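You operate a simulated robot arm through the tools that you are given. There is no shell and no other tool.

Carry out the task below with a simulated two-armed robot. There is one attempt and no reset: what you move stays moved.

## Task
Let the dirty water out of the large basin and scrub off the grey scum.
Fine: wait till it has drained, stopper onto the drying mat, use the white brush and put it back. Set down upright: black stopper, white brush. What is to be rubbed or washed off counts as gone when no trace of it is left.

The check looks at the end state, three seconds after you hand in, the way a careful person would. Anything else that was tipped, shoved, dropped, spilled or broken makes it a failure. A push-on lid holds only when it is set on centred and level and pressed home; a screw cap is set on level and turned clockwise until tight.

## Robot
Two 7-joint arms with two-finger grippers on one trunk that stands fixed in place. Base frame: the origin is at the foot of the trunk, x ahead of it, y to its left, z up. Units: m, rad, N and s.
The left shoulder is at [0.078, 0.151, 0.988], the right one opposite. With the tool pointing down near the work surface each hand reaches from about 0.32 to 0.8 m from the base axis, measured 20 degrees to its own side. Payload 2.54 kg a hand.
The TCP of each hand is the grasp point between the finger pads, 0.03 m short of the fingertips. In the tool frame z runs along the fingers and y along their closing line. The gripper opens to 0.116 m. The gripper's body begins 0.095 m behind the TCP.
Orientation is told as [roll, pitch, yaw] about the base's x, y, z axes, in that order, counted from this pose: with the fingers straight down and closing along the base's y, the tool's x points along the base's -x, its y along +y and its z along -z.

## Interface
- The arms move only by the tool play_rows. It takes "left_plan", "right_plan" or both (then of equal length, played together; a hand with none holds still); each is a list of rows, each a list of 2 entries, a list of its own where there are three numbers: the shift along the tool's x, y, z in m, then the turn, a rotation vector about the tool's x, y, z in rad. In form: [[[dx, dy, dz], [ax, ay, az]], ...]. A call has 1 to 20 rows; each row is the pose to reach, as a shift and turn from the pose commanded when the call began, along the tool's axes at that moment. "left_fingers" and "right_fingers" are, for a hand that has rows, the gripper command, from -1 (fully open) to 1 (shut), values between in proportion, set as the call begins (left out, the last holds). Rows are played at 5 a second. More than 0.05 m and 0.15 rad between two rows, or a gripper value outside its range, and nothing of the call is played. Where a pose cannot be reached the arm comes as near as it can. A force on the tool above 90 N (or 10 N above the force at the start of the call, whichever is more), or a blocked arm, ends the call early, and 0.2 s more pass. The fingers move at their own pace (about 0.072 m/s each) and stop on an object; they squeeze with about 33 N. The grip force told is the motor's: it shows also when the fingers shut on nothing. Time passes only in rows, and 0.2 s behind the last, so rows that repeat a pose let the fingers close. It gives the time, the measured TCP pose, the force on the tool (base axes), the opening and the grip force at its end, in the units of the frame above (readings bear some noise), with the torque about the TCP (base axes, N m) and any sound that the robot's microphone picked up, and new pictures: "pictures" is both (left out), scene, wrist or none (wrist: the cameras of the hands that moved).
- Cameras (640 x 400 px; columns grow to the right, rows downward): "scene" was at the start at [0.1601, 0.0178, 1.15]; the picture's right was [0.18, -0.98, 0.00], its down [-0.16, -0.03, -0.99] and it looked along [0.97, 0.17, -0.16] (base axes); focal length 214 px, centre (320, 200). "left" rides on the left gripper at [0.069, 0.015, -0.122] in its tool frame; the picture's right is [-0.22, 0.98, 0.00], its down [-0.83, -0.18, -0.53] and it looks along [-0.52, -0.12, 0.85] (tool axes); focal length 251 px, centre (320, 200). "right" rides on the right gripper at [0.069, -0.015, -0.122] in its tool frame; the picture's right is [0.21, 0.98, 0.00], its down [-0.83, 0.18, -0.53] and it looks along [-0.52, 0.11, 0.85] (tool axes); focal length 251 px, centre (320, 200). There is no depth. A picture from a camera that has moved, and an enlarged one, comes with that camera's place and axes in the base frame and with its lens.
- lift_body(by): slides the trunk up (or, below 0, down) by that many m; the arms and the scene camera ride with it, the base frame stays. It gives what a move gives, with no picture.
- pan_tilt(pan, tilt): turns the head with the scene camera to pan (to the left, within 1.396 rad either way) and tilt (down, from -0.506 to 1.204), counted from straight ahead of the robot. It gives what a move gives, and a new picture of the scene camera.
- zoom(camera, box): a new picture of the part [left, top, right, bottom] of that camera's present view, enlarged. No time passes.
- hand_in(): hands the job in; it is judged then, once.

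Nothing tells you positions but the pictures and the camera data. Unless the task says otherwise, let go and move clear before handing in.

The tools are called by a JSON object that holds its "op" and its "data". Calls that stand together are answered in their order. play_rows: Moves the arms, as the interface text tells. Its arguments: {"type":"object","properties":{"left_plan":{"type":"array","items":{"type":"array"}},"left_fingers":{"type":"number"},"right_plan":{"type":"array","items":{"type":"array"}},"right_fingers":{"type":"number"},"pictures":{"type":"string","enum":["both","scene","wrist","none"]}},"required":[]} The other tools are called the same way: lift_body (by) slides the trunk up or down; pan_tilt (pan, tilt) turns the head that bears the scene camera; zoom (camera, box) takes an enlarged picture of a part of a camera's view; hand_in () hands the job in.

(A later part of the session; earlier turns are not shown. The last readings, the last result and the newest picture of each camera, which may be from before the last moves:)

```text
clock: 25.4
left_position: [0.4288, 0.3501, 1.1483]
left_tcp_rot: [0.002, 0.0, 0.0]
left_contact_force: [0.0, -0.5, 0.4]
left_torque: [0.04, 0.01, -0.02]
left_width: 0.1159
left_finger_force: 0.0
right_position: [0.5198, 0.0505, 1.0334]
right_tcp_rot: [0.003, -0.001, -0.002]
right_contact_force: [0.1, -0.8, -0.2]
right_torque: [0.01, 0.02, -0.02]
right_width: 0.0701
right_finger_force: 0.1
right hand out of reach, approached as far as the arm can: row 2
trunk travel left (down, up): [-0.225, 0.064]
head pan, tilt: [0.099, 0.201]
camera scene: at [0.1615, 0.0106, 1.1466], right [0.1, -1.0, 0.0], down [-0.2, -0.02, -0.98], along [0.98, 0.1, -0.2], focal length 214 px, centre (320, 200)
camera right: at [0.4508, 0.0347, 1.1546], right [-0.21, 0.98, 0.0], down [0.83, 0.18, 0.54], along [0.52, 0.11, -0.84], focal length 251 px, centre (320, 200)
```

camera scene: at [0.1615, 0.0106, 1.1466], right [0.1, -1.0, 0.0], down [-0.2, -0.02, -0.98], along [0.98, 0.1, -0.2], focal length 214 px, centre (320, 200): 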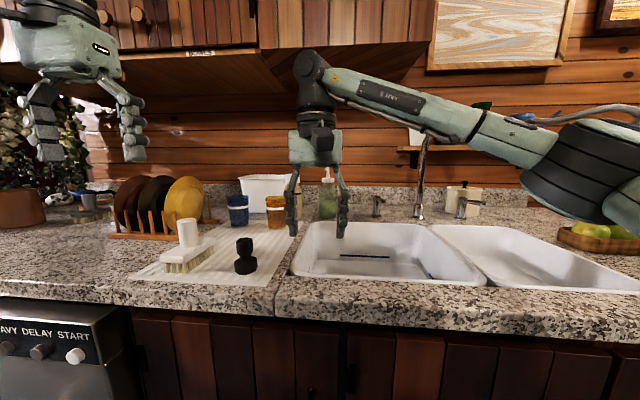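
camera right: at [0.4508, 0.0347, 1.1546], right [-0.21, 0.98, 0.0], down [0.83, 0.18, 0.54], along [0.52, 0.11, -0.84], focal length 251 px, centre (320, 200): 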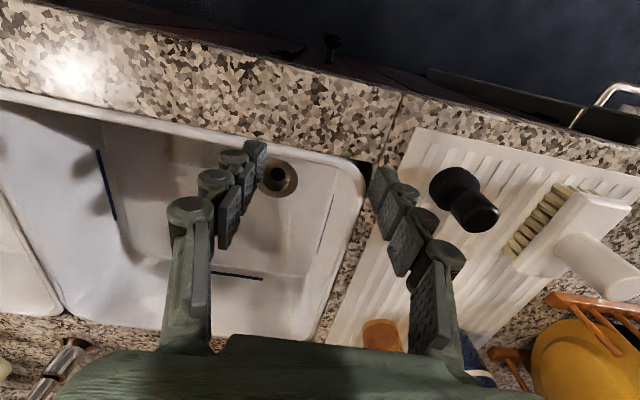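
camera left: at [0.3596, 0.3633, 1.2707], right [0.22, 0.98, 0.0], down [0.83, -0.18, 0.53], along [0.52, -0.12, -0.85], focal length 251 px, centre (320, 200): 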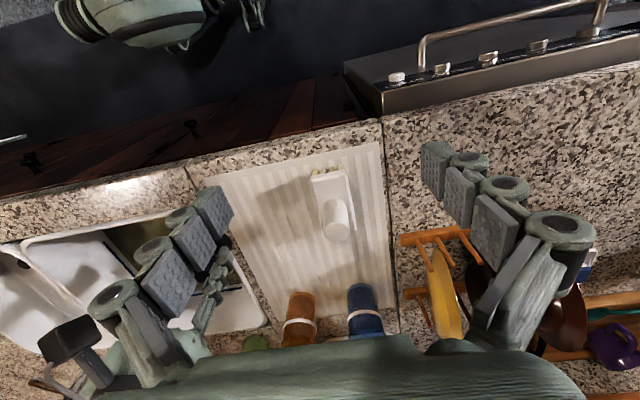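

The stopper stands on the mat and the basin has drained. Now I'll look closely in the basin for the grey scum.

{"op": "zoom", "data": {"camera": "right", "box": [40, 100, 380, 340]}}

{"op": "zoom", "data": {"camera": "scene", "box": [280, 210, 500, 300]}}

{"op": "play_rows", "data": {"right_plan": [[[0.04, -0.02, -0.03], [0, 0, 0]], [[0.08, -0.04, -0.06], [0, 0, 0]], [[0.12, -0.07, -0.09], [0, 0, 0]], [[0.13, -0.1, -0.13], [0, 0, 0]], [[0.13, -0.13, -0.16], [0, 0, 0]], [[0.13, -0.13, -0.16], [0, 0, 0]]], "pictures": "both"}}

```text
1.67 times, centred on (210, 220) of right
camera zoom: at [0.4508, 0.0347, 1.1546], right [-0.21, 0.98, 0.0], down [0.83, 0.18, 0.54], along [0.52, 0.11, -0.84], focal length 419 px, centre (503, 167)
```

zoom: 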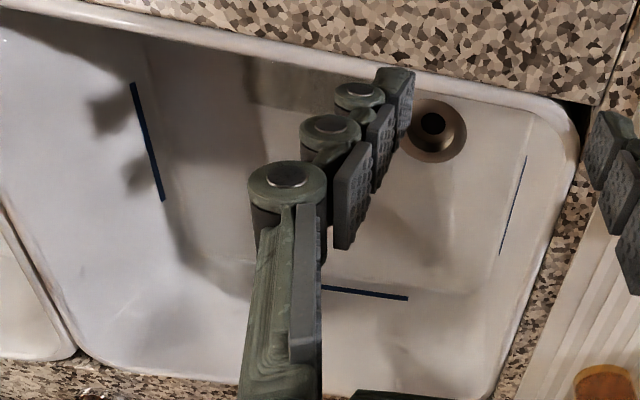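

```text
2.91 times, centred on (390, 255) of scene
camera zoom: at [0.1615, 0.0106, 1.1466], right [0.1, -1.0, 0.0], down [-0.2, -0.02, -0.98], along [0.98, 0.1, -0.2], focal length 624 px, centre (116, 40)
```

zoom: 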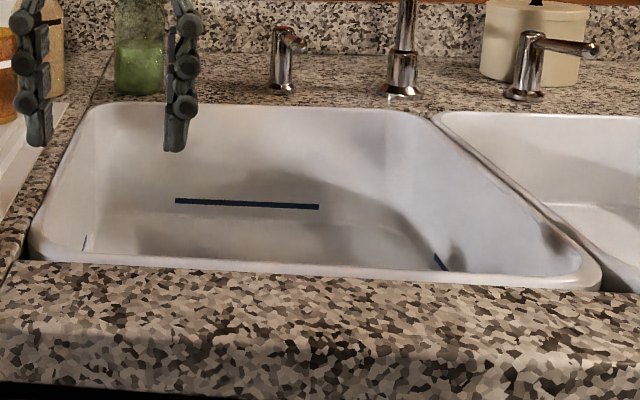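

```text
refused: row 1 steps farther than a row can; nothing moved
```

{"op": "play_rows", "data": {"right_plan": [[[-0.0075, -0.0325, -0.027], [0, 0, 0]], [[-0.015, -0.065, -0.054], [0, 0, 0]], [[-0.022, -0.0975, -0.08], [0, 0, 0]], [[-0.03, -0.13, -0.107], [0, 0, 0]], [[-0.03, -0.13, -0.107], [0, 0, 0]]], "right_fingers": -1, "pictures": "wrist"}}

{"op": "zoom", "data": {"camera": "right", "box": [60, 20, 440, 300]}}

```text
clock: 26.6
left_position: [0.4283, 0.3488, 1.1487]
left_tcp_rot: [0.0, 0.0, 0.0]
left_contact_force: [-0.1, 1.0, 0.7]
left_torque: [-0.04, -0.01, 0.01]
left_width: 0.1159
left_finger_force: 0.1
right_position: [0.5537, -0.0771, 1.1397]
right_tcp_rot: [0.001, -0.001, -0.003]
right_contact_force: [-0.1, -0.4, -0.4]
right_torque: [-0.03, -0.01, 0.0]
right_width: 0.1163
right_finger_force: 0.1
trunk travel left (down, up): [-0.225, 0.064]
head pan, tilt: [0.099, 0.201]
camera right: at [0.4847, -0.0941, 1.2628], right [-0.21, 0.98, 0.0], down [0.83, 0.18, 0.54], along [0.52, 0.12, -0.84], focal length 251 px, centre (320, 200)
```

right: 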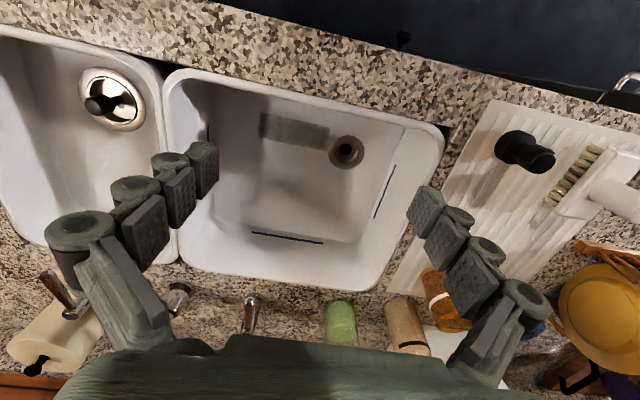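

```text
1.43 times, centred on (250, 160) of right
camera zoom: at [0.4847, -0.0941, 1.2628], right [-0.21, 0.98, 0.0], down [0.83, 0.18, 0.54], along [0.52, 0.12, -0.84], focal length 359 px, centre (420, 257)
```

zoom: 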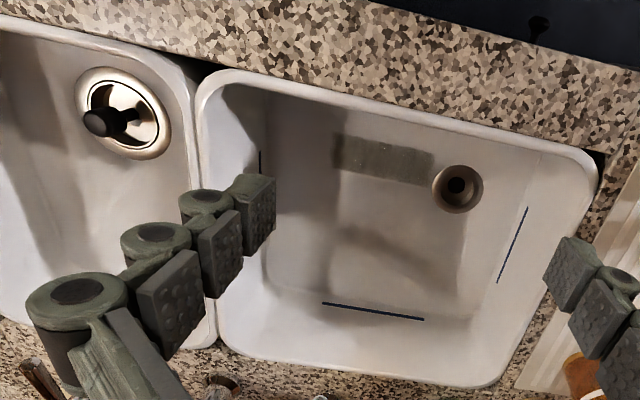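

The water is gone, and there is a grey patch on the basin floor to the right of the drain, around x 0.62–0.675, y −0.17…−0.035. I'll view it from further over the basin to map it and the walls exactly.

{"op": "play_rows", "data": {"right_plan": [[[-0.025, -0.005, 0.028], [0, 0, 0]], [[-0.05, -0.01, 0.056], [0, 0, 0]], [[-0.075, -0.014, 0.084], [0, 0, 0]], [[-0.1, -0.018, 0.112], [0, 0, 0]], [[-0.126, -0.023, 0.14], [0, 0, 0]], [[-0.126, -0.023, 0.14], [0, 0, 0]]], "pictures": "wrist"}}

{"op": "zoom", "data": {"camera": "right", "box": [80, 0, 480, 250]}}

```text
clock: 27.9
left_position: [0.428, 0.349, 1.1479]
left_tcp_rot: [0.0, -0.002, 0.001]
left_contact_force: [0.2, 0.2, 0.2]
left_torque: [0.03, 0.01, 0.01]
left_width: 0.1161
left_finger_force: 0.1
right_position: [0.6802, -0.1041, 1.0032]
right_tcp_rot: [0.002, -0.001, -0.001]
right_contact_force: [0.6, -0.6, -0.4]
right_torque: [0.0, -0.03, 0.0]
right_width: 0.116
right_finger_force: 0.0
trunk travel left (down, up): [-0.225, 0.064]
head pan, tilt: [0.099, 0.201]
camera right: at [0.6105, -0.1198, 1.1244], right [-0.21, 0.98, 0.0], down [0.83, 0.18, 0.54], along [0.52, 0.11, -0.84], focal length 251 px, centre (320, 200)
```

right: 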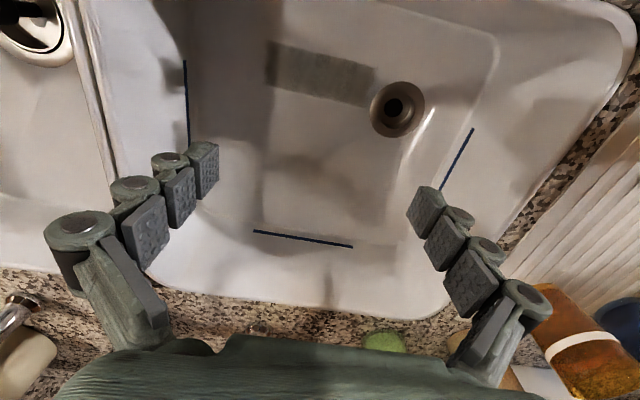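

```text
1.60 times, centred on (280, 125) of right
camera zoom: at [0.6105, -0.1198, 1.1244], right [-0.21, 0.98, 0.0], down [0.83, 0.18, 0.54], along [0.52, 0.11, -0.84], focal length 402 px, centre (384, 320)
```

zoom: 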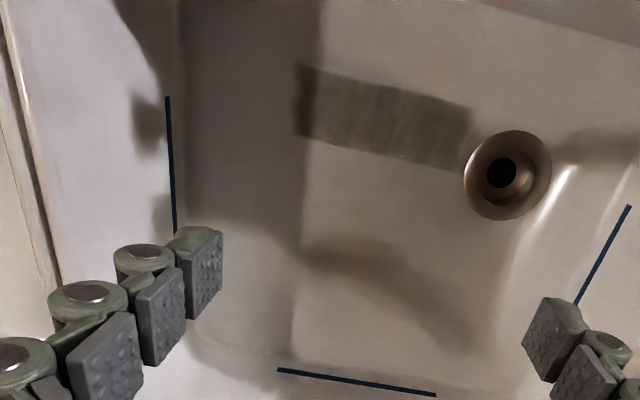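

The scum is one patch on the floor (z≈0.76), x 0.62–0.67, y −0.18…−0.04. The left hand will take the brush, so I'll retract the right arm and bring the left hand above the brush knob (0.572, 0.337, top 1.011).

{"op": "play_rows", "data": {"right_plan": [[[0.033, -0.022, -0.018], [0, 0, 0]], [[0.067, -0.044, -0.036], [0, 0, 0]], [[0.1, -0.065, -0.054], [0, 0, 0]], [[0.133, -0.087, -0.072], [0, 0, 0]], [[0.167, -0.109, -0.09], [0, 0, 0]], [[0.2, -0.131, -0.108], [0, 0, 0]], [[0.233, -0.152, -0.126], [0, 0, 0]], [[0.267, -0.174, -0.144], [0, 0, 0]], [[0.3, -0.196, -0.162], [0, 0, 0]], [[0.3, -0.196, -0.162], [0, 0, 0]]], "left_plan": [[[-0.016, -0.0013, 0.0075], [0, 0, 0]], [[-0.032, -0.0027, 0.015], [0, 0, 0]], [[-0.048, -0.004, 0.0225], [0, 0, 0]], [[-0.064, -0.0053, 0.03], [0, 0, 0]], [[-0.08, -0.0067, 0.0375], [0, 0, 0]], [[-0.096, -0.008, 0.045], [0, 0, 0]], [[-0.112, -0.0093, 0.0525], [0, 0, 0]], [[-0.128, -0.0107, 0.06], [0, 0, 0]], [[-0.144, -0.012, 0.068], [0, 0, 0]], [[-0.144, -0.012, 0.068], [0, 0, 0]]], "left_fingers": -1, "pictures": "both"}}

```text
clock: 30.1
left_position: [0.5736, 0.3377, 1.08]
left_tcp_rot: [0.001, -0.001, 0.0]
left_contact_force: [-0.4, 0.4, 0.1]
left_torque: [0.0, 0.03, 0.03]
left_width: 0.1159
left_finger_force: 0.0
right_position: [0.3881, -0.2921, 1.1582]
right_tcp_rot: [0.002, -0.001, -0.003]
right_contact_force: [-0.5, 0.2, 0.0]
right_torque: [-0.01, -0.01, -0.03]
right_width: 0.1158
right_finger_force: 0.1
right hand out of reach, approached as far as the arm can: row 9, 10
trunk travel left (down, up): [-0.225, 0.064]
head pan, tilt: [0.099, 0.201]
camera scene: at [0.161, 0.0107, 1.1467], right [0.1, -1.0, 0.0], down [-0.2, -0.02, -0.98], along [0.98, 0.1, -0.2], focal length 214 px, centre (320, 200)
camera right: at [0.3172, -0.3085, 1.28], right [-0.21, 0.98, 0.0], down [0.82, 0.18, 0.54], along [0.52, 0.12, -0.84], focal length 251 px, centre (320, 200)
camera left: at [0.5042, 0.352, 1.2007], right [0.22, 0.98, 0.0], down [0.83, -0.18, 0.53], along [0.52, -0.12, -0.85], focal length 251 px, centre (320, 200)
```

scene: 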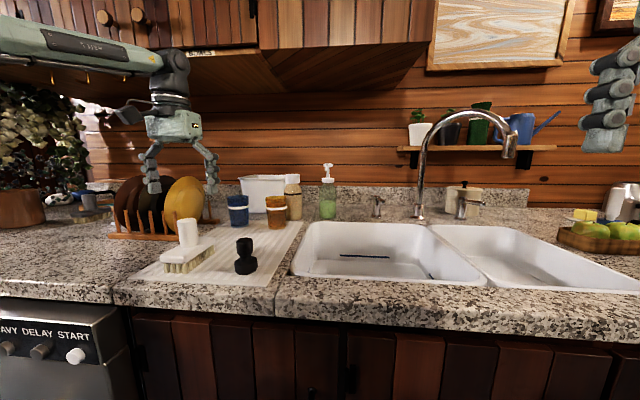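
right: 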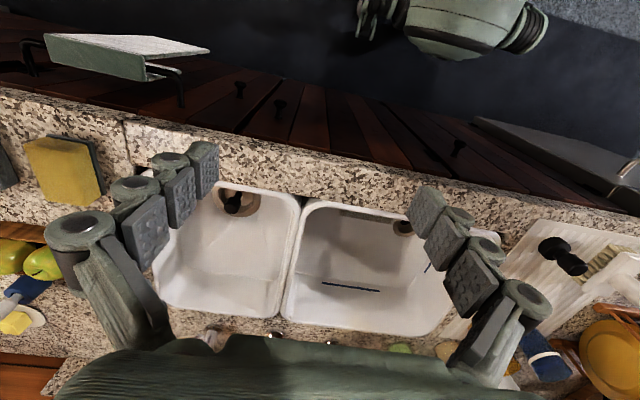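
left: 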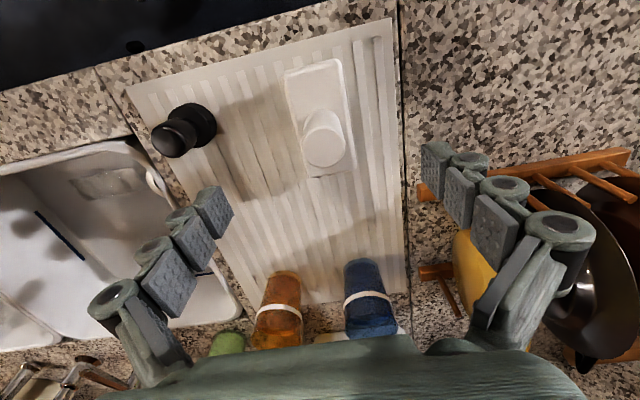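

The knob is centred under the left gripper. I'll narrow the fingers a little and descend around it.

{"op": "play_rows", "data": {"left_plan": [[[0, 0.001, 0.02], [0, 0, 0]], [[0, 0.001, 0.045], [0, 0, 0]], [[0.001, 0.001, 0.065], [0, 0, 0]], [[0.001, 0.001, 0.078], [0, 0, 0]], [[0.001, 0.001, 0.083], [0, 0, 0]], [[0.001, 0.001, 0.083], [0, 0, 0]]], "left_fingers": -0.38, "pictures": "both"}}

{"op": "zoom", "data": {"camera": "scene", "box": [130, 180, 260, 290]}}

```text
clock: 31.6
left_position: [0.5718, 0.338, 0.996]
left_tcp_rot: [0.0, -0.001, 0.0]
left_contact_force: [-0.3, -0.3, 0.5]
left_torque: [-0.03, 0.0, 0.0]
left_width: 0.0801
left_finger_force: 0.1
right_position: [0.3876, -0.2912, 1.1581]
right_tcp_rot: [0.002, -0.002, -0.002]
right_contact_force: [0.6, 0.2, 0.9]
right_torque: [0.03, 0.01, -0.03]
right_width: 0.1161
right_finger_force: 0.0
trunk travel left (down, up): [-0.225, 0.064]
head pan, tilt: [0.099, 0.201]
camera scene: at [0.1614, 0.0107, 1.1467], right [0.1, -1.0, 0.0], down [-0.2, -0.02, -0.98], along [0.98, 0.1, -0.2], focal length 214 px, centre (320, 200)
camera left: at [0.5026, 0.3527, 1.1189], right [0.22, 0.98, 0.0], down [0.83, -0.18, 0.53], along [0.52, -0.11, -0.85], focal length 251 px, centre (320, 200)
```

scene: 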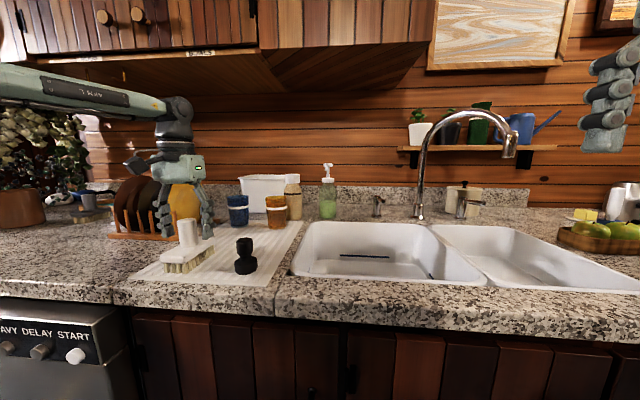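
left: 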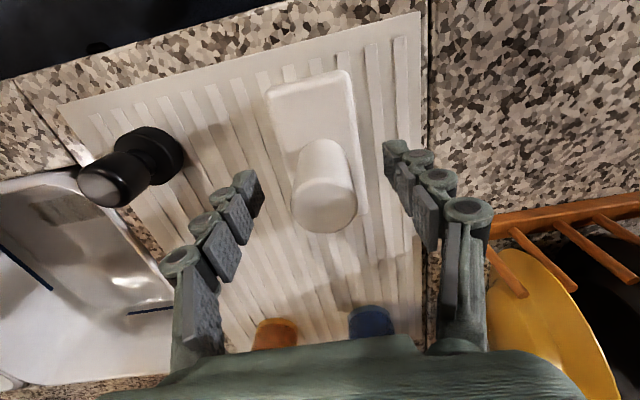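

```text
3.64 times, centred on (195, 235) of scene
camera zoom: at [0.1614, 0.0107, 1.1467], right [0.1, -1.0, 0.0], down [-0.2, -0.02, -0.98], along [0.98, 0.1, -0.2], focal length 780 px, centre (774, 73)
```

zoom: 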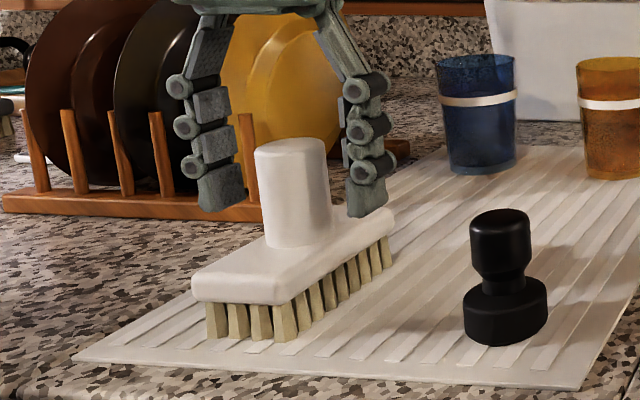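

{"op": "play_rows", "data": {"left_plan": [[[0, 0.001, 0.003], [0, 0, 0]], [[0, 0.001, 0.006], [0, 0, 0]], [[0, 0.001, 0.006], [0, 0, 0]]], "pictures": "none"}}

{"op": "play_rows", "data": {"left_plan": [[[0, 0, 0], [0, 0, 0]], [[0, 0, 0], [0, 0, 0]], [[0, 0, 0], [0, 0, 0]], [[0, 0, 0], [0, 0, 0]], [[0, 0, 0], [0, 0, 0]]], "left_fingers": 1, "pictures": "both"}}

{"op": "zoom", "data": {"camera": "scene", "box": [130, 180, 260, 290]}}

```text
clock: 32.4
left_position: [0.5725, 0.3384, 0.9904]
left_tcp_rot: [0.001, -0.003, 0.0]
left_contact_force: [-0.2, -0.7, 0.1]
left_torque: [0.02, -0.04, -0.04]
left_width: 0.08
left_finger_force: 0.0
right_position: [0.3891, -0.292, 1.1577]
right_tcp_rot: [0.002, -0.002, -0.001]
right_contact_force: [-0.2, -0.6, -0.2]
right_torque: [0.0, 0.01, -0.01]
right_width: 0.1159
right_finger_force: 0.0
trunk travel left (down, up): [-0.225, 0.064]
head pan, tilt: [0.099, 0.201]
```

```text
clock: 33.5
left_position: [0.5711, 0.3395, 0.9909]
left_tcp_rot: [0.0, -0.002, 0.001]
left_contact_force: [0.2, 1.2, 1.0]
left_torque: [0.07, 0.04, -0.01]
left_width: 0.0344
left_finger_force: 33.0
right_position: [0.3879, -0.292, 1.1586]
right_tcp_rot: [0.001, -0.001, -0.002]
right_contact_force: [0.0, 0.5, 0.9]
right_torque: [0.03, 0.03, -0.03]
right_width: 0.1158
right_finger_force: 0.0
trunk travel left (down, up): [-0.225, 0.064]
head pan, tilt: [0.099, 0.201]
camera scene: at [0.1614, 0.0108, 1.1467], right [0.1, -1.0, 0.0], down [-0.2, -0.02, -0.98], along [0.98, 0.1, -0.2], focal length 214 px, centre (320, 200)
camera left: at [0.5019, 0.3532, 1.1136], right [0.21, 0.98, 0.0], down [0.83, -0.18, 0.53], along [0.52, -0.11, -0.85], focal length 251 px, centre (320, 200)
```

scene: 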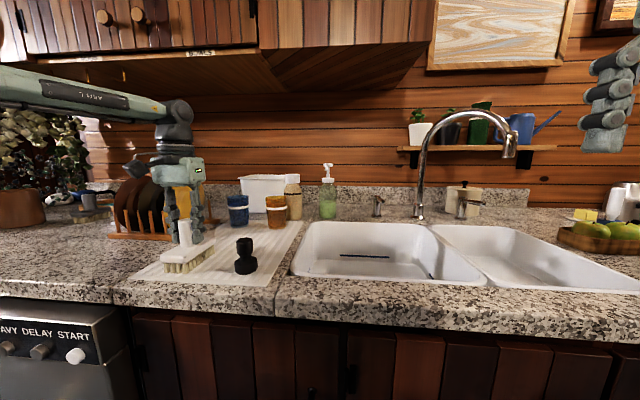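
left: 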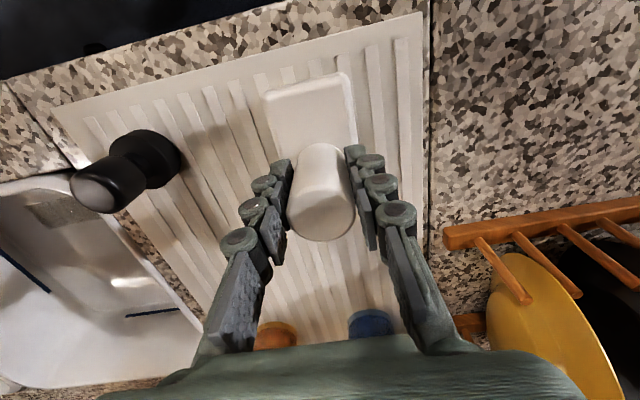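

```text
3.64 times, centred on (195, 235) of scene
camera zoom: at [0.1614, 0.0108, 1.1467], right [0.1, -1.0, 0.0], down [-0.2, -0.02, -0.98], along [0.98, 0.1, -0.2], focal length 780 px, centre (774, 73)
```

zoom: 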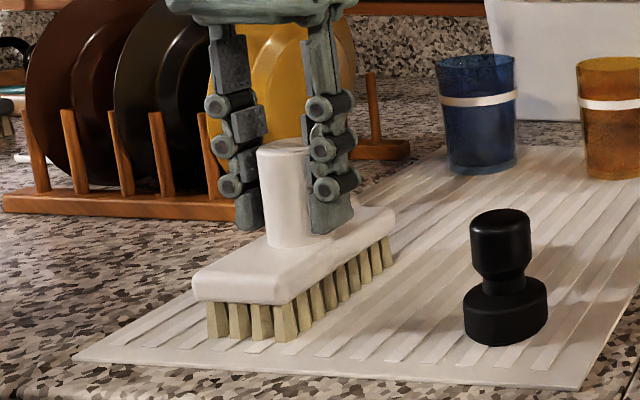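

The brush is held (34 mm handle, rest TCP pose (0.5715, 0.339, 0.990)). I'll raise the trunk, which lifts the brush straight up and gives the left arm more reach.

{"op": "lift_body", "data": {"by": 0.06}}

{"op": "play_rows", "data": {"left_plan": [[[0, 0, -0.02], [0, 0, 0]], [[-0.005, 0, -0.045], [0, 0, 0]], [[-0.005, 0, -0.045], [0, 0, 0]]], "pictures": "both"}}

```text
clock: 34.5
left_position: [0.5703, 0.3391, 1.0502]
left_tcp_rot: [0.0, 0.0, 0.001]
left_contact_force: [0.3, 0.5, -2.1]
left_torque: [0.0, 0.01, 0.01]
left_width: 0.0344
left_finger_force: 33.3
right_position: [0.3873, -0.2917, 1.2176]
right_tcp_rot: [0.003, -0.001, -0.003]
right_contact_force: [-0.5, -0.2, -0.5]
right_torque: [0.03, 0.02, 0.03]
right_width: 0.1162
right_finger_force: 0.0
trunk travel left (down, up): [-0.285, 0.004]
head pan, tilt: [0.099, 0.201]
```

```text
clock: 35.4
left_position: [0.5766, 0.3375, 1.0952]
left_tcp_rot: [-0.002, 0.0, 0.001]
left_contact_force: [0.8, -0.1, -1.9]
left_torque: [0.03, -0.01, -0.02]
left_width: 0.034
left_finger_force: 32.9
right_position: [0.3893, -0.2921, 1.2189]
right_tcp_rot: [0.002, -0.004, -0.003]
right_contact_force: [0.2, -0.5, -0.1]
right_torque: [0.01, -0.04, 0.03]
right_width: 0.1163
right_finger_force: 0.0
trunk travel left (down, up): [-0.285, 0.004]
head pan, tilt: [0.099, 0.201]
camera scene: at [0.1616, 0.0109, 1.2066], right [0.1, -1.0, 0.0], down [-0.2, -0.02, -0.98], along [0.98, 0.1, -0.2], focal length 214 px, centre (320, 200)
camera left: at [0.507, 0.3522, 1.219], right [0.22, 0.98, 0.0], down [0.83, -0.18, 0.53], along [0.52, -0.12, -0.85], focal length 251 px, centre (320, 200)
```

scene: 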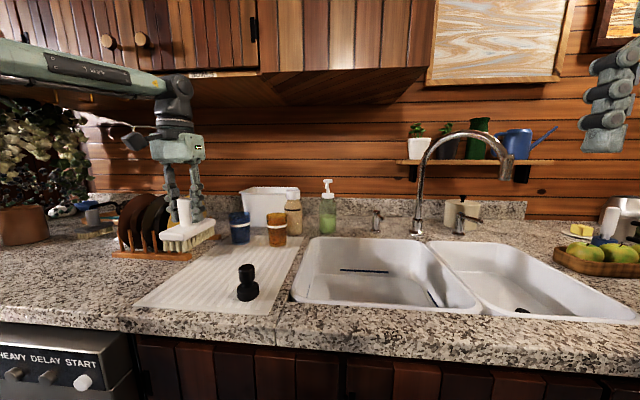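
left: 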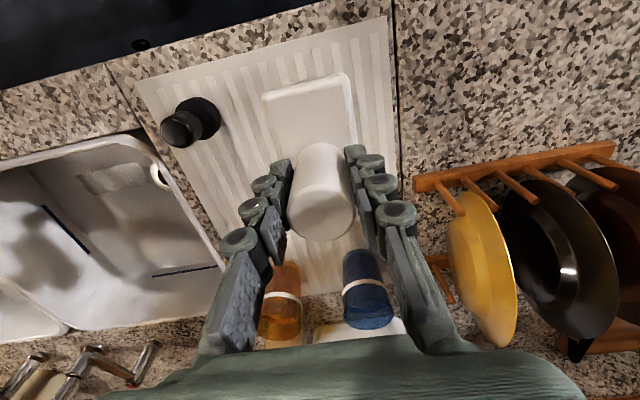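

{"op": "play_rows", "data": {"left_plan": [[[-0.008, -0.046, -0.002], [0, 0, 0]], [[-0.016, -0.092, -0.003], [0, 0, 0]], [[-0.0234, -0.1375, -0.005], [0, 0, 0]], [[-0.03, -0.171, 0.0], [0, 0, 0]], [[-0.037, -0.204, 0.005], [0, 0, 0]], [[-0.0434, -0.2375, 0.01], [0, 0, 0]], [[-0.0534, -0.2725, 0.0375], [0, 0, 0]], [[-0.0634, -0.3075, 0.065], [0, 0, 0]], [[-0.0634, -0.3075, 0.065], [0, 0, 0]]], "pictures": "both"}}

```text
clock: 37.4
left_position: [0.56, 0.134, 1.0114]
left_tcp_rot: [0.0, 0.003, 0.0]
left_contact_force: [1.9, -0.1, -1.2]
left_torque: [-0.02, 0.15, -0.02]
left_width: 0.0341
left_finger_force: 33.1
left hand out of reach, approached as far as the arm can: row 3, 4, 5, 6, 7, 8, 9
right_position: [0.3913, -0.2929, 1.2167]
right_tcp_rot: [0.002, 0.004, -0.003]
right_contact_force: [0.8, 0.0, -0.2]
right_torque: [-0.04, 0.15, 0.0]
right_width: 0.116
right_finger_force: 0.1
trunk travel left (down, up): [-0.285, 0.004]
head pan, tilt: [0.099, 0.201]
camera scene: at [0.1643, 0.0107, 1.2061], right [0.1, -1.0, 0.0], down [-0.2, -0.02, -0.98], along [0.97, 0.1, -0.2], focal length 214 px, centre (320, 200)
camera left: at [0.4919, 0.1484, 1.1339], right [0.21, 0.98, 0.0], down [0.83, -0.18, 0.53], along [0.52, -0.11, -0.85], focal length 251 px, centre (320, 200)
```

scene: 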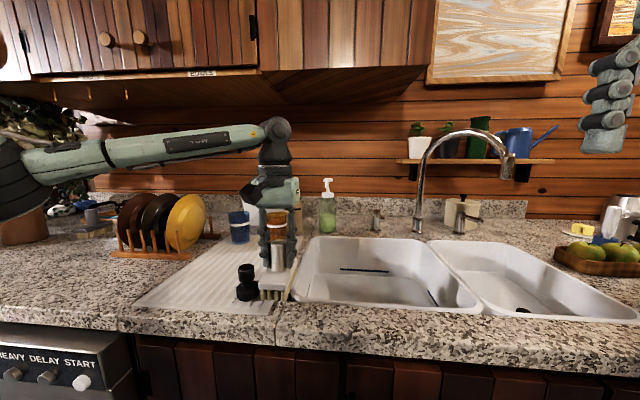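
left: 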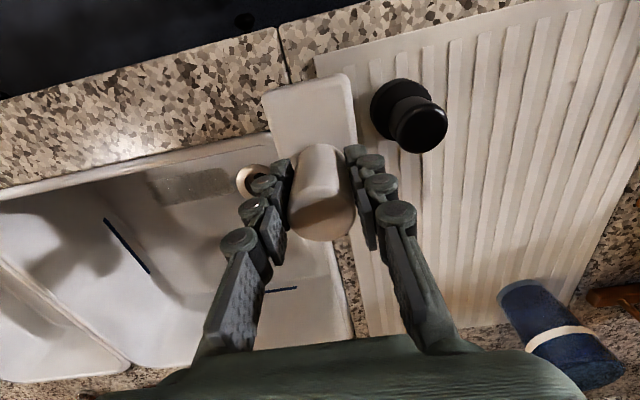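

The left arm fell short of the way-points and stopped at (0.56, 0.134, 1.011), with the brush close beside the stopper. I'll check that the stopper wasn't disturbed before moving on.

{"op": "zoom", "data": {"camera": "scene", "box": [210, 220, 310, 310]}}

{"op": "zoom", "data": {"camera": "left", "box": [240, 50, 480, 260]}}

```text
4.44 times, centred on (260, 265) of scene
camera zoom: at [0.1643, 0.0107, 1.2061], right [0.1, -1.0, 0.0], down [-0.2, -0.02, -0.98], along [0.97, 0.1, -0.2], focal length 953 px, centre (587, -89)
```

zoom: 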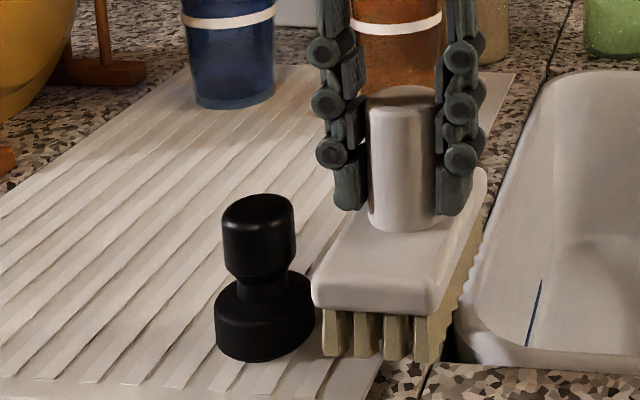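

```text
1.90 times, centred on (360, 155) of left
camera zoom: at [0.4919, 0.1484, 1.1339], right [0.21, 0.98, 0.0], down [0.83, -0.18, 0.53], along [0.52, -0.11, -0.85], focal length 479 px, centre (244, 286)
```

zoom: 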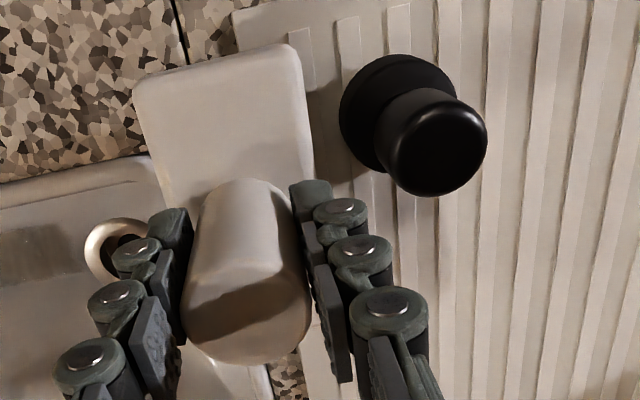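

The stopper is still upright in place. I'll raise the brush and draw it back toward the body to free the arm.

{"op": "play_rows", "data": {"left_plan": [[[0.01, -0.005, -0.02], [0, 0, 0]], [[0.03, -0.01, -0.045], [0, 0, 0]], [[0.05, -0.02, -0.065], [0, 0, 0]], [[0.05, -0.02, -0.065], [0, 0, 0]]], "pictures": "both"}}

```text
clock: 38.4
left_position: [0.5075, 0.1148, 1.0735]
left_tcp_rot: [0.0, -0.001, -0.001]
left_contact_force: [0.7, 0.2, -1.8]
left_torque: [-0.01, 0.01, 0.01]
left_width: 0.0343
left_finger_force: 32.4
right_position: [0.3877, -0.2912, 1.2188]
right_tcp_rot: [0.002, -0.001, -0.001]
right_contact_force: [-0.4, -0.3, 0.1]
right_torque: [0.01, -0.03, 0.01]
right_width: 0.116
right_finger_force: 0.0
trunk travel left (down, up): [-0.285, 0.004]
head pan, tilt: [0.099, 0.201]
camera scene: at [0.1614, 0.0107, 1.2067], right [0.1, -1.0, 0.0], down [-0.2, -0.02, -0.98], along [0.98, 0.1, -0.2], focal length 214 px, centre (320, 200)
camera left: at [0.4382, 0.1298, 1.196], right [0.22, 0.98, 0.0], down [0.83, -0.18, 0.53], along [0.52, -0.11, -0.85], focal length 251 px, centre (320, 200)
```

scene: 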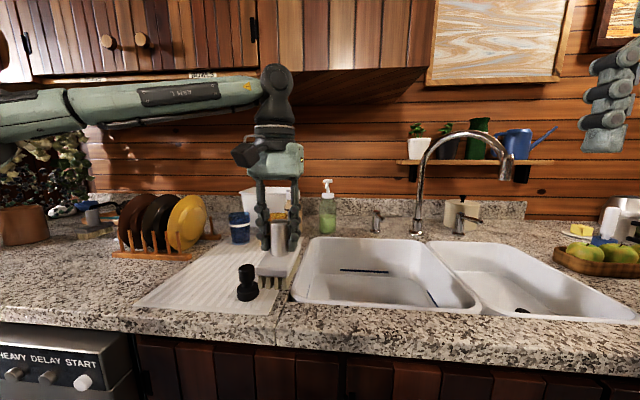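
left: 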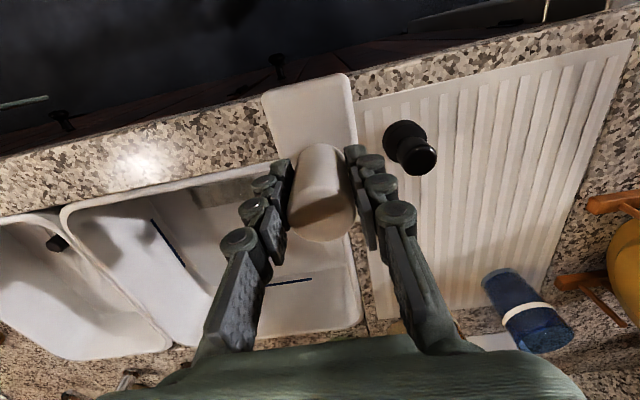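

{"op": "play_rows", "data": {"left_plan": [[[-0.005, -0.035, 0.0], [0, 0, 0]], [[-0.02, -0.07, 0.0], [0, 0, 0]], [[-0.04, -0.1, 0.01], [0, 0, 0]], [[-0.04, -0.1, 0.01], [0, 0, 0]]], "pictures": "scene"}}

```text
clock: 39.4
left_position: [0.5074, 0.1164, 1.073]
left_tcp_rot: [0.0, -0.001, 0.002]
left_contact_force: [1.4, 1.0, -1.3]
left_torque: [-0.02, 0.0, -0.02]
left_width: 0.0342
left_finger_force: 33.0
left hand out of reach, approached as far as the arm can: row 1, 2, 3, 4
right_position: [0.3882, -0.2926, 1.2171]
right_tcp_rot: [0.002, -0.001, -0.001]
right_contact_force: [-0.8, -0.2, 0.4]
right_torque: [0.02, 0.0, -0.01]
right_width: 0.1157
right_finger_force: 0.1
trunk travel left (down, up): [-0.285, 0.004]
head pan, tilt: [0.099, 0.201]
camera scene: at [0.1615, 0.0107, 1.2066], right [0.1, -1.0, 0.0], down [-0.2, -0.02, -0.98], along [0.98, 0.1, -0.2], focal length 214 px, centre (320, 200)
```

scene: 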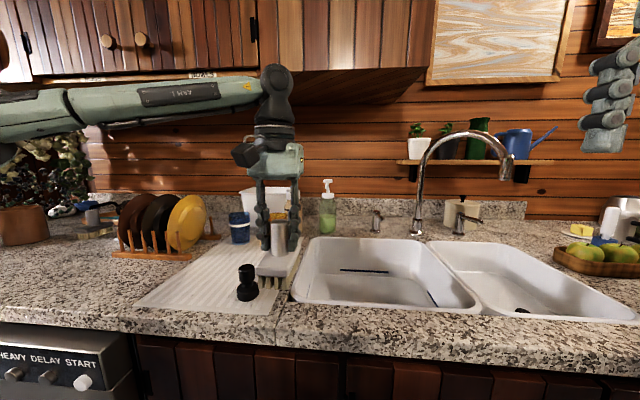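

The arm is stuck against a joint limit in this posture. I'll test whether turning the hand clockwise (seen from above), following the forearm, frees it.

{"op": "play_rows", "data": {"left_plan": [[[0, 0, 0], [0, 0, 0.14]], [[0, 0, 0], [0, 0, 0.28]], [[0, 0, 0], [0, 0, 0.42]], [[0, -0.02, 0], [0, 0, 0.42]], [[0, -0.04, 0], [0, 0, 0.42]], [[0, -0.04, 0], [0, 0, 0.42]]], "pictures": "scene"}}

```text
clock: 40.8
left_position: [0.4995, 0.1095, 1.0729]
left_tcp_rot: [0.001, 0.0, -0.422]
left_contact_force: [-0.2, -0.5, -2.5]
left_torque: [0.01, 0.03, 0.0]
left_width: 0.0341
left_finger_force: 33.4
left hand out of reach, approached as far as the arm can: row 4, 5, 6
right_position: [0.3884, -0.2921, 1.2181]
right_tcp_rot: [0.001, -0.001, 0.0]
right_contact_force: [0.0, -0.4, 0.2]
right_torque: [-0.02, 0.03, 0.04]
right_width: 0.116
right_finger_force: 0.1
trunk travel left (down, up): [-0.285, 0.004]
head pan, tilt: [0.099, 0.201]
camera scene: at [0.1615, 0.0107, 1.2066], right [0.1, -1.0, 0.0], down [-0.2, -0.02, -0.98], along [0.98, 0.1, -0.2], focal length 214 px, centre (320, 200)
```

scene: 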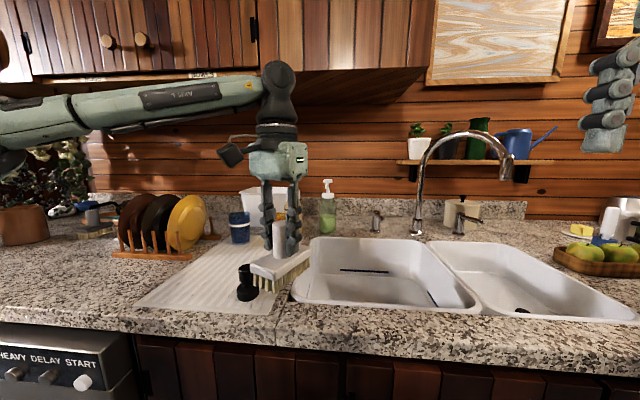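

Turning the wrist doesn't help, so it's a posture problem. I'll go back to the left arm's home-like pose at a safe height and re-approach from there the way the right arm did.

{"op": "play_rows", "data": {"left_plan": [[[0.02, 0.005, -0.02], [0, 0, -0.14]], [[0.042, 0.01, -0.04], [0, 0, -0.28]], [[0.062, 0.016, -0.06], [0, 0, -0.42]], [[0.08, 0.035, -0.07], [0, 0, -0.42]], [[0.1, 0.06, -0.08], [0, 0, -0.42]], [[0.11, 0.07, -0.085], [0, 0, -0.42]], [[0.11, 0.07, -0.085], [0, 0, -0.42]]], "pictures": "scene"}}

```text
clock: 42.4
left_position: [0.4289, 0.2216, 1.1579]
left_tcp_rot: [0.0, 0.001, 0.0]
left_contact_force: [-0.2, -0.3, -0.9]
left_torque: [-0.03, 0.05, 0.01]
left_width: 0.0343
left_finger_force: 32.6
right_position: [0.3881, -0.2921, 1.2165]
right_tcp_rot: [0.001, -0.001, -0.002]
right_contact_force: [-1.1, -0.2, -0.4]
right_torque: [0.0, 0.0, 0.01]
right_width: 0.1159
right_finger_force: 0.1
trunk travel left (down, up): [-0.285, 0.004]
head pan, tilt: [0.099, 0.201]
camera scene: at [0.1615, 0.0107, 1.2066], right [0.1, -1.0, 0.0], down [-0.2, -0.02, -0.98], along [0.98, 0.1, -0.2], focal length 214 px, centre (320, 200)
```

scene: 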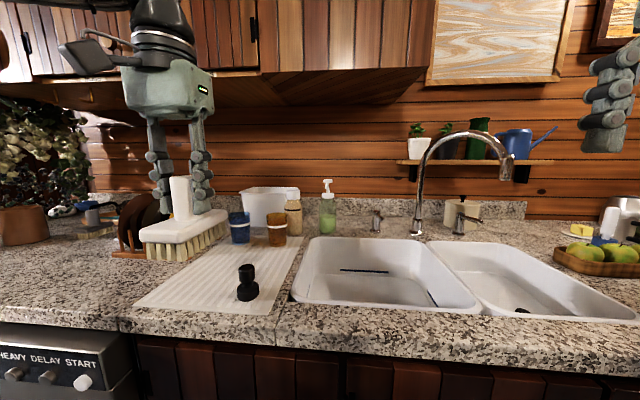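

{"op": "play_rows", "data": {"left_plan": [[[-0.01, -0.04, 0], [0, 0, 0]], [[-0.03, -0.08, 0], [0, 0, 0]], [[-0.05, -0.12, 0.0], [0, 0, 0]], [[-0.07, -0.16, 0.01], [0, 0, 0]], [[-0.07, -0.16, 0.01], [0, 0, 0]]], "pictures": "scene"}}

```text
clock: 43.5
left_position: [0.4715, 0.1178, 1.1325]
left_tcp_rot: [0.001, -0.001, -0.001]
left_contact_force: [-1.1, -0.2, -1.7]
left_torque: [-0.05, -0.02, -0.03]
left_width: 0.0342
left_finger_force: 32.9
left hand out of reach, approached as far as the arm can: row 3, 4, 5
right_position: [0.3875, -0.2931, 1.2185]
right_tcp_rot: [0.004, -0.003, -0.002]
right_contact_force: [0.3, 0.0, 0.2]
right_torque: [0.01, 0.0, 0.0]
right_width: 0.116
right_finger_force: 0.0
trunk travel left (down, up): [-0.285, 0.004]
head pan, tilt: [0.099, 0.201]
camera scene: at [0.1611, 0.0107, 1.2067], right [0.1, -1.0, 0.0], down [-0.2, -0.02, -0.98], along [0.98, 0.1, -0.2], focal length 214 px, centre (320, 200)
```

scene: 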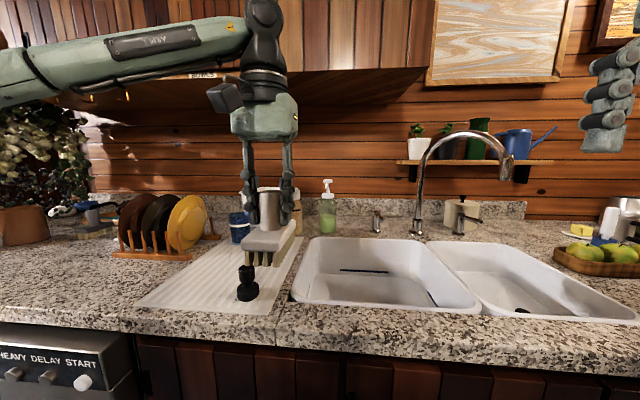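

The left arm stops near y≈0.115 in every approach, so I want to see its elbow posture compared with the right arm's. I'll pan the head to look at both.

{"op": "pan_tilt", "data": {"pan": 0.9, "tilt": -0.1}}

{"op": "pan_tilt", "data": {"pan": -0.9, "tilt": -0.1}}

```text
clock: 44.7
left_position: [0.4713, 0.117, 1.1332]
left_tcp_rot: [0.0, 0.0, 0.001]
left_contact_force: [-0.7, -0.2, -1.3]
left_torque: [0.01, 0.01, 0.02]
left_width: 0.034
left_finger_force: 33.0
right_position: [0.3889, -0.292, 1.2178]
right_tcp_rot: [0.001, -0.002, 0.0]
right_contact_force: [0.1, 0.3, -0.4]
right_torque: [0.02, -0.01, 0.0]
right_width: 0.1163
right_finger_force: 0.1
trunk travel left (down, up): [-0.285, 0.004]
head pan, tilt: [0.901, -0.099]
camera scene: at [0.123, 0.0697, 1.2339], right [0.78, -0.62, 0.0], down [0.06, 0.08, -1.0], along [0.62, 0.78, 0.1], focal length 214 px, centre (320, 200)
```

scene: 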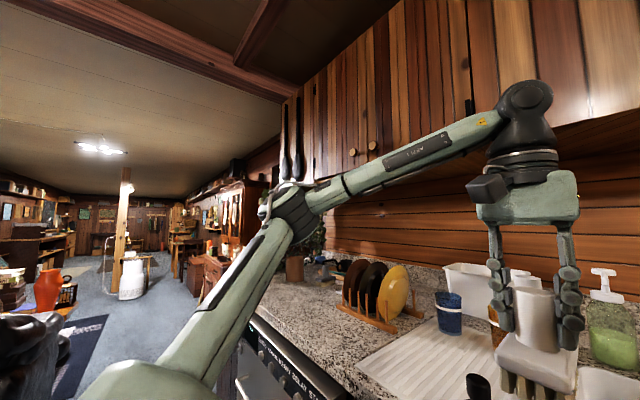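

```text
clock: 46.5
left_position: [0.4711, 0.1173, 1.1324]
left_tcp_rot: [-0.002, 0.0, 0.0]
left_contact_force: [0.6, 0.6, -1.9]
left_torque: [0.0, 0.02, 0.01]
left_width: 0.034
left_finger_force: 33.4
right_position: [0.3886, -0.2923, 1.2185]
right_tcp_rot: [0.001, -0.001, -0.001]
right_contact_force: [-0.3, 0.4, 0.4]
right_torque: [-0.02, -0.03, 0.01]
right_width: 0.116
right_finger_force: 0.0
trunk travel left (down, up): [-0.285, 0.004]
head pan, tilt: [-0.901, -0.099]
camera scene: at [0.1229, -0.0667, 1.2339], right [-0.78, -0.62, 0.0], down [0.06, -0.08, -1.0], along [0.62, -0.78, 0.1], focal length 214 px, centre (320, 200)
```

scene: 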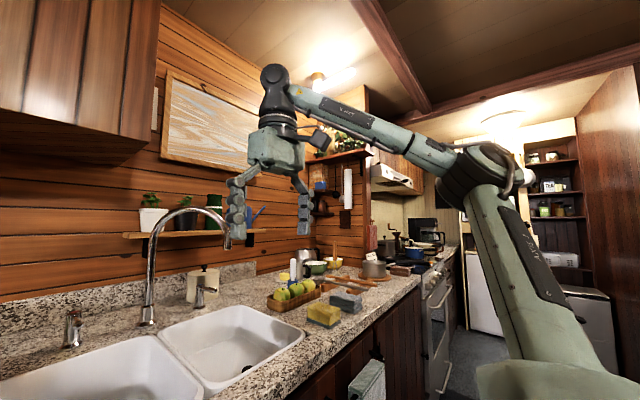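

Both arms look mirrored in posture, with the left elbow swung outward. I'll try passing to the inner side higher up, where the arm is straighter.

{"op": "play_rows", "data": {"left_plan": [[[0.0, 0.01, -0.04], [0, 0, 0]], [[0.0, 0.01, -0.08], [0, 0, 0]], [[0.0, 0.01, -0.12], [0, 0, 0]], [[0.0, 0.01, -0.15], [0, 0, 0]], [[0.0, -0.02, -0.15], [0, 0, 0]], [[0.0, -0.05, -0.15], [0, 0, 0]], [[0.0, -0.09, -0.15], [0, 0, 0]], [[0.0, -0.09, -0.15], [0, 0, 0]]], "pictures": "none"}}

```text
clock: 48.3
left_position: [0.4159, 0.1323, 1.2162]
left_tcp_rot: [-0.001, 0.0, 0.0]
left_contact_force: [0.6, 0.1, -1.5]
left_torque: [0.02, 0.01, 0.01]
left_width: 0.0341
left_finger_force: 33.3
left hand out of reach, approached as far as the arm can: row 1, 2, 3, 4, 5, 6, 7, 8
right_position: [0.3891, -0.2925, 1.2173]
right_tcp_rot: [0.002, -0.001, -0.002]
right_contact_force: [0.0, 0.7, -0.6]
right_torque: [-0.01, 0.0, 0.01]
right_width: 0.1159
right_finger_force: 0.0
trunk travel left (down, up): [-0.285, 0.004]
head pan, tilt: [-0.901, -0.099]
```

The left arm can't swing across in this posture, while the right arm reached both the basin and the mat's middle easily. So I'll relay: shift the stopper slightly to make room, let the left hand set the brush at mid-mat, and scrub with the right hand. First I'll move the left hand (with the brush) well to the left.

{"op": "play_rows", "data": {"left_plan": [[[-0.004, 0.042, 0.011], [0, 0, 0]], [[-0.008, 0.083, 0.022], [0, 0, 0]], [[-0.012, 0.124, 0.033], [0, 0, 0]], [[-0.016, 0.166, 0.044], [0, 0, 0]], [[-0.02, 0.207, 0.055], [0, 0, 0]], [[-0.024, 0.248, 0.066], [0, 0, 0]], [[-0.024, 0.248, 0.066], [0, 0, 0]]], "pictures": "none"}}

{"op": "pan_tilt", "data": {"pan": 0.1, "tilt": 0.3}}

```text
clock: 49.9
left_position: [0.4457, 0.383, 1.1473]
left_tcp_rot: [-0.001, 0.0, -0.001]
left_contact_force: [-0.2, 0.6, -1.4]
left_torque: [0.01, -0.02, 0.04]
left_width: 0.0342
left_finger_force: 32.9
right_position: [0.3886, -0.2921, 1.2177]
right_tcp_rot: [0.002, -0.001, 0.0]
right_contact_force: [-0.3, 0.1, -0.1]
right_torque: [0.02, -0.01, 0.01]
right_width: 0.1161
right_finger_force: 0.1
trunk travel left (down, up): [-0.285, 0.004]
head pan, tilt: [-0.901, -0.099]
```

```text
clock: 51.1
left_position: [0.4452, 0.3836, 1.146]
left_tcp_rot: [0.0, 0.0, 0.0]
left_contact_force: [0.1, 0.1, -1.1]
left_torque: [0.0, 0.02, -0.01]
left_width: 0.0339
left_finger_force: 33.2
right_position: [0.3877, -0.2922, 1.2177]
right_tcp_rot: [0.003, -0.001, -0.002]
right_contact_force: [0.3, 0.5, 0.1]
right_torque: [0.0, -0.01, 0.01]
right_width: 0.1164
right_finger_force: 0.0
trunk travel left (down, up): [-0.285, 0.004]
head pan, tilt: [0.099, 0.3]
camera scene: at [0.1617, 0.0107, 1.1974], right [0.1, -1.0, 0.0], down [-0.29, -0.03, -0.96], along [0.95, 0.09, -0.3], focal length 214 px, centre (320, 200)
```

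scene: 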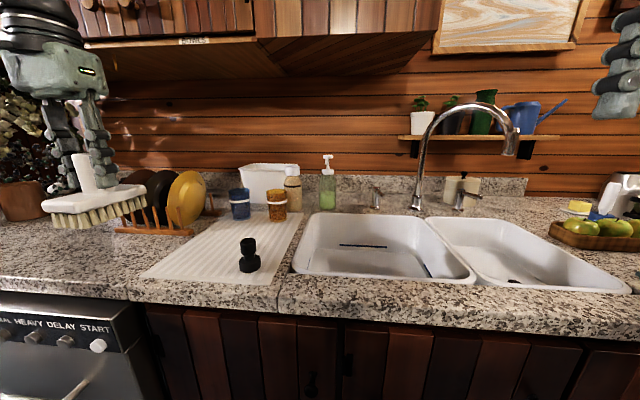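

{"op": "play_rows", "data": {"right_plan": [[[-0.015, 0.04, 0.011], [0, 0, 0]], [[-0.031, 0.081, 0.023], [0, 0, 0]], [[-0.046, 0.121, 0.034], [0, 0, 0]], [[-0.061, 0.161, 0.045], [0, 0, 0]], [[-0.077, 0.202, 0.057], [0, 0, 0]], [[-0.092, 0.242, 0.068], [0, 0, 0]], [[-0.102, 0.278, 0.082], [0, 0, 0]], [[-0.112, 0.314, 0.096], [0, 0, 0]], [[-0.122, 0.35, 0.11], [0, 0, 0]], [[-0.132, 0.386, 0.124], [0, 0, 0]], [[-0.142, 0.422, 0.138], [0, 0, 0]], [[-0.142, 0.422, 0.138], [0, 0, 0]]], "right_fingers": -0.2, "pictures": "both"}}

```text
clock: 53.8
left_position: [0.4449, 0.3838, 1.1483]
left_tcp_rot: [0.0, -0.001, -0.001]
left_contact_force: [-0.2, -1.4, -1.8]
left_torque: [0.0, -0.02, 0.02]
left_width: 0.0341
left_finger_force: 32.8
right_position: [0.5278, 0.1314, 1.0779]
right_tcp_rot: [0.001, -0.002, 0.0]
right_contact_force: [0.7, 0.0, -0.5]
right_torque: [0.02, 0.02, 0.03]
right_width: 0.0696
right_finger_force: 0.0
trunk travel left (down, up): [-0.285, 0.004]
head pan, tilt: [0.099, 0.3]
camera scene: at [0.1616, 0.0106, 1.1974], right [0.1, -1.0, 0.0], down [-0.29, -0.03, -0.96], along [0.95, 0.09, -0.3], focal length 214 px, centre (320, 200)
camera right: at [0.4582, 0.1149, 1.1996], right [-0.21, 0.98, 0.0], down [0.83, 0.18, 0.54], along [0.52, 0.12, -0.84], focal length 251 px, centre (320, 200)
```

scene: 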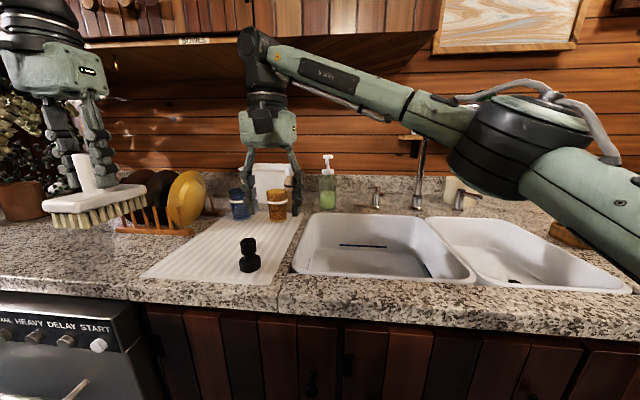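
right: 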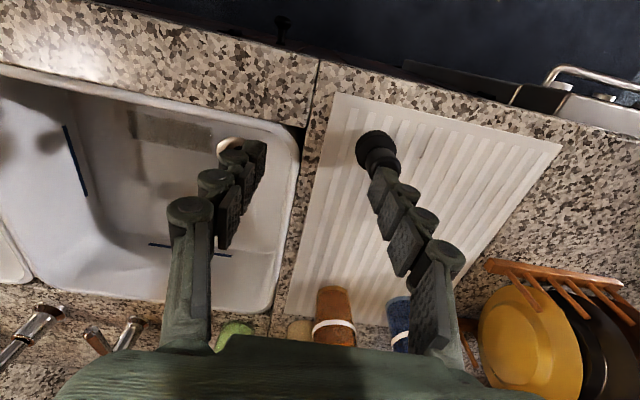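

The right arm crosses easily. I'll go above the stopper and look.

{"op": "play_rows", "data": {"right_plan": [[[-0.01, 0.03, 0.01], [0, 0, 0]], [[-0.026, 0.07, 0.02], [0, 0, 0]], [[-0.026, 0.07, 0.035], [0, 0, 0]], [[-0.026, 0.07, 0.035], [0, 0, 0]]], "right_fingers": -0.2, "pictures": "wrist"}}

```text
clock: 54.8
left_position: [0.4455, 0.3838, 1.1474]
left_tcp_rot: [0.0, -0.003, 0.0]
left_contact_force: [0.1, 0.1, -1.0]
left_torque: [-0.03, -0.02, -0.05]
left_width: 0.034
left_finger_force: 33.5
right_position: [0.5566, 0.2028, 1.0447]
right_tcp_rot: [0.001, 0.0, -0.001]
right_contact_force: [0.1, 0.0, -0.5]
right_torque: [-0.01, -0.01, 0.03]
right_width: 0.0698
right_finger_force: 0.1
trunk travel left (down, up): [-0.285, 0.004]
head pan, tilt: [0.099, 0.3]
camera right: at [0.4859, 0.1868, 1.1666], right [-0.21, 0.98, 0.0], down [0.82, 0.18, 0.54], along [0.52, 0.12, -0.84], focal length 251 px, centre (320, 200)
```

right: 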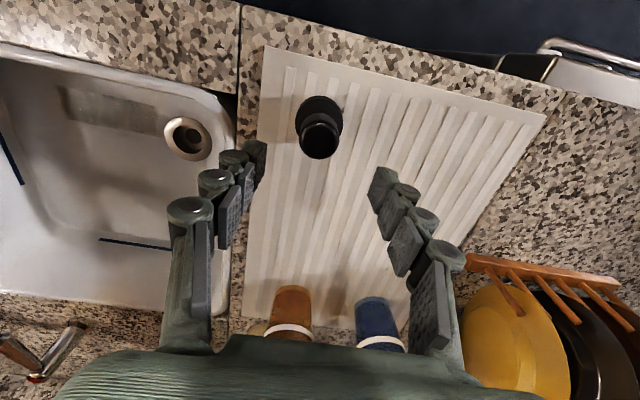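

{"op": "play_rows", "data": {"right_plan": [[[0.001, -0.001, 0.03], [0, 0, 0]], [[0.003, -0.001, 0.055], [0, 0, 0]], [[0.004, -0.001, 0.07], [0, 0, 0]], [[0.004, -0.001, 0.077], [0, 0, 0]], [[0.004, -0.001, 0.077], [0, 0, 0]]], "pictures": "none"}}

{"op": "play_rows", "data": {"right_plan": [[[0, 0, 0], [0, 0, 0]], [[0, 0, 0], [0, 0, 0]], [[0, 0, 0], [0, 0, 0]], [[0, 0, 0], [0, 0, 0]], [[0, 0, 0], [0, 0, 0]]], "right_fingers": 1, "pictures": "wrist"}}

```text
clock: 56.0
left_position: [0.4459, 0.3841, 1.1465]
left_tcp_rot: [-0.001, 0.001, 0.001]
left_contact_force: [0.3, -0.1, 0.1]
left_torque: [-0.01, 0.05, 0.0]
left_width: 0.0338
left_finger_force: 33.3
right_position: [0.5519, 0.1998, 0.9696]
right_tcp_rot: [0.001, -0.001, -0.002]
right_contact_force: [0.2, 0.0, 0.0]
right_torque: [-0.01, -0.01, -0.01]
right_width: 0.0697
right_finger_force: 0.1
trunk travel left (down, up): [-0.285, 0.004]
head pan, tilt: [0.099, 0.3]
```

```text
clock: 57.1
left_position: [0.4453, 0.3831, 1.1461]
left_tcp_rot: [0.0, 0.001, -0.001]
left_contact_force: [0.6, 0.5, -1.2]
left_torque: [-0.02, 0.01, -0.02]
left_width: 0.0339
left_finger_force: 32.9
right_position: [0.5526, 0.1987, 0.9702]
right_tcp_rot: [0.001, -0.003, -0.004]
right_contact_force: [0.3, 0.4, 1.3]
right_torque: [0.04, 0.03, -0.03]
right_width: 0.0291
right_finger_force: 33.1
trunk travel left (down, up): [-0.285, 0.004]
head pan, tilt: [0.099, 0.3]
camera right: at [0.4823, 0.1828, 1.0908], right [-0.21, 0.98, 0.0], down [0.83, 0.18, 0.54], along [0.52, 0.12, -0.84], focal length 251 px, centre (320, 200)
```

right: 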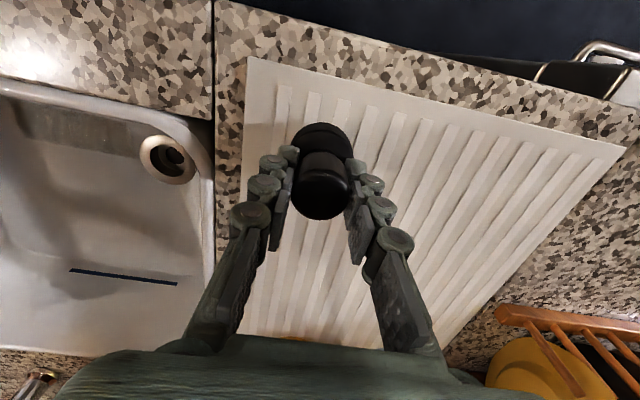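

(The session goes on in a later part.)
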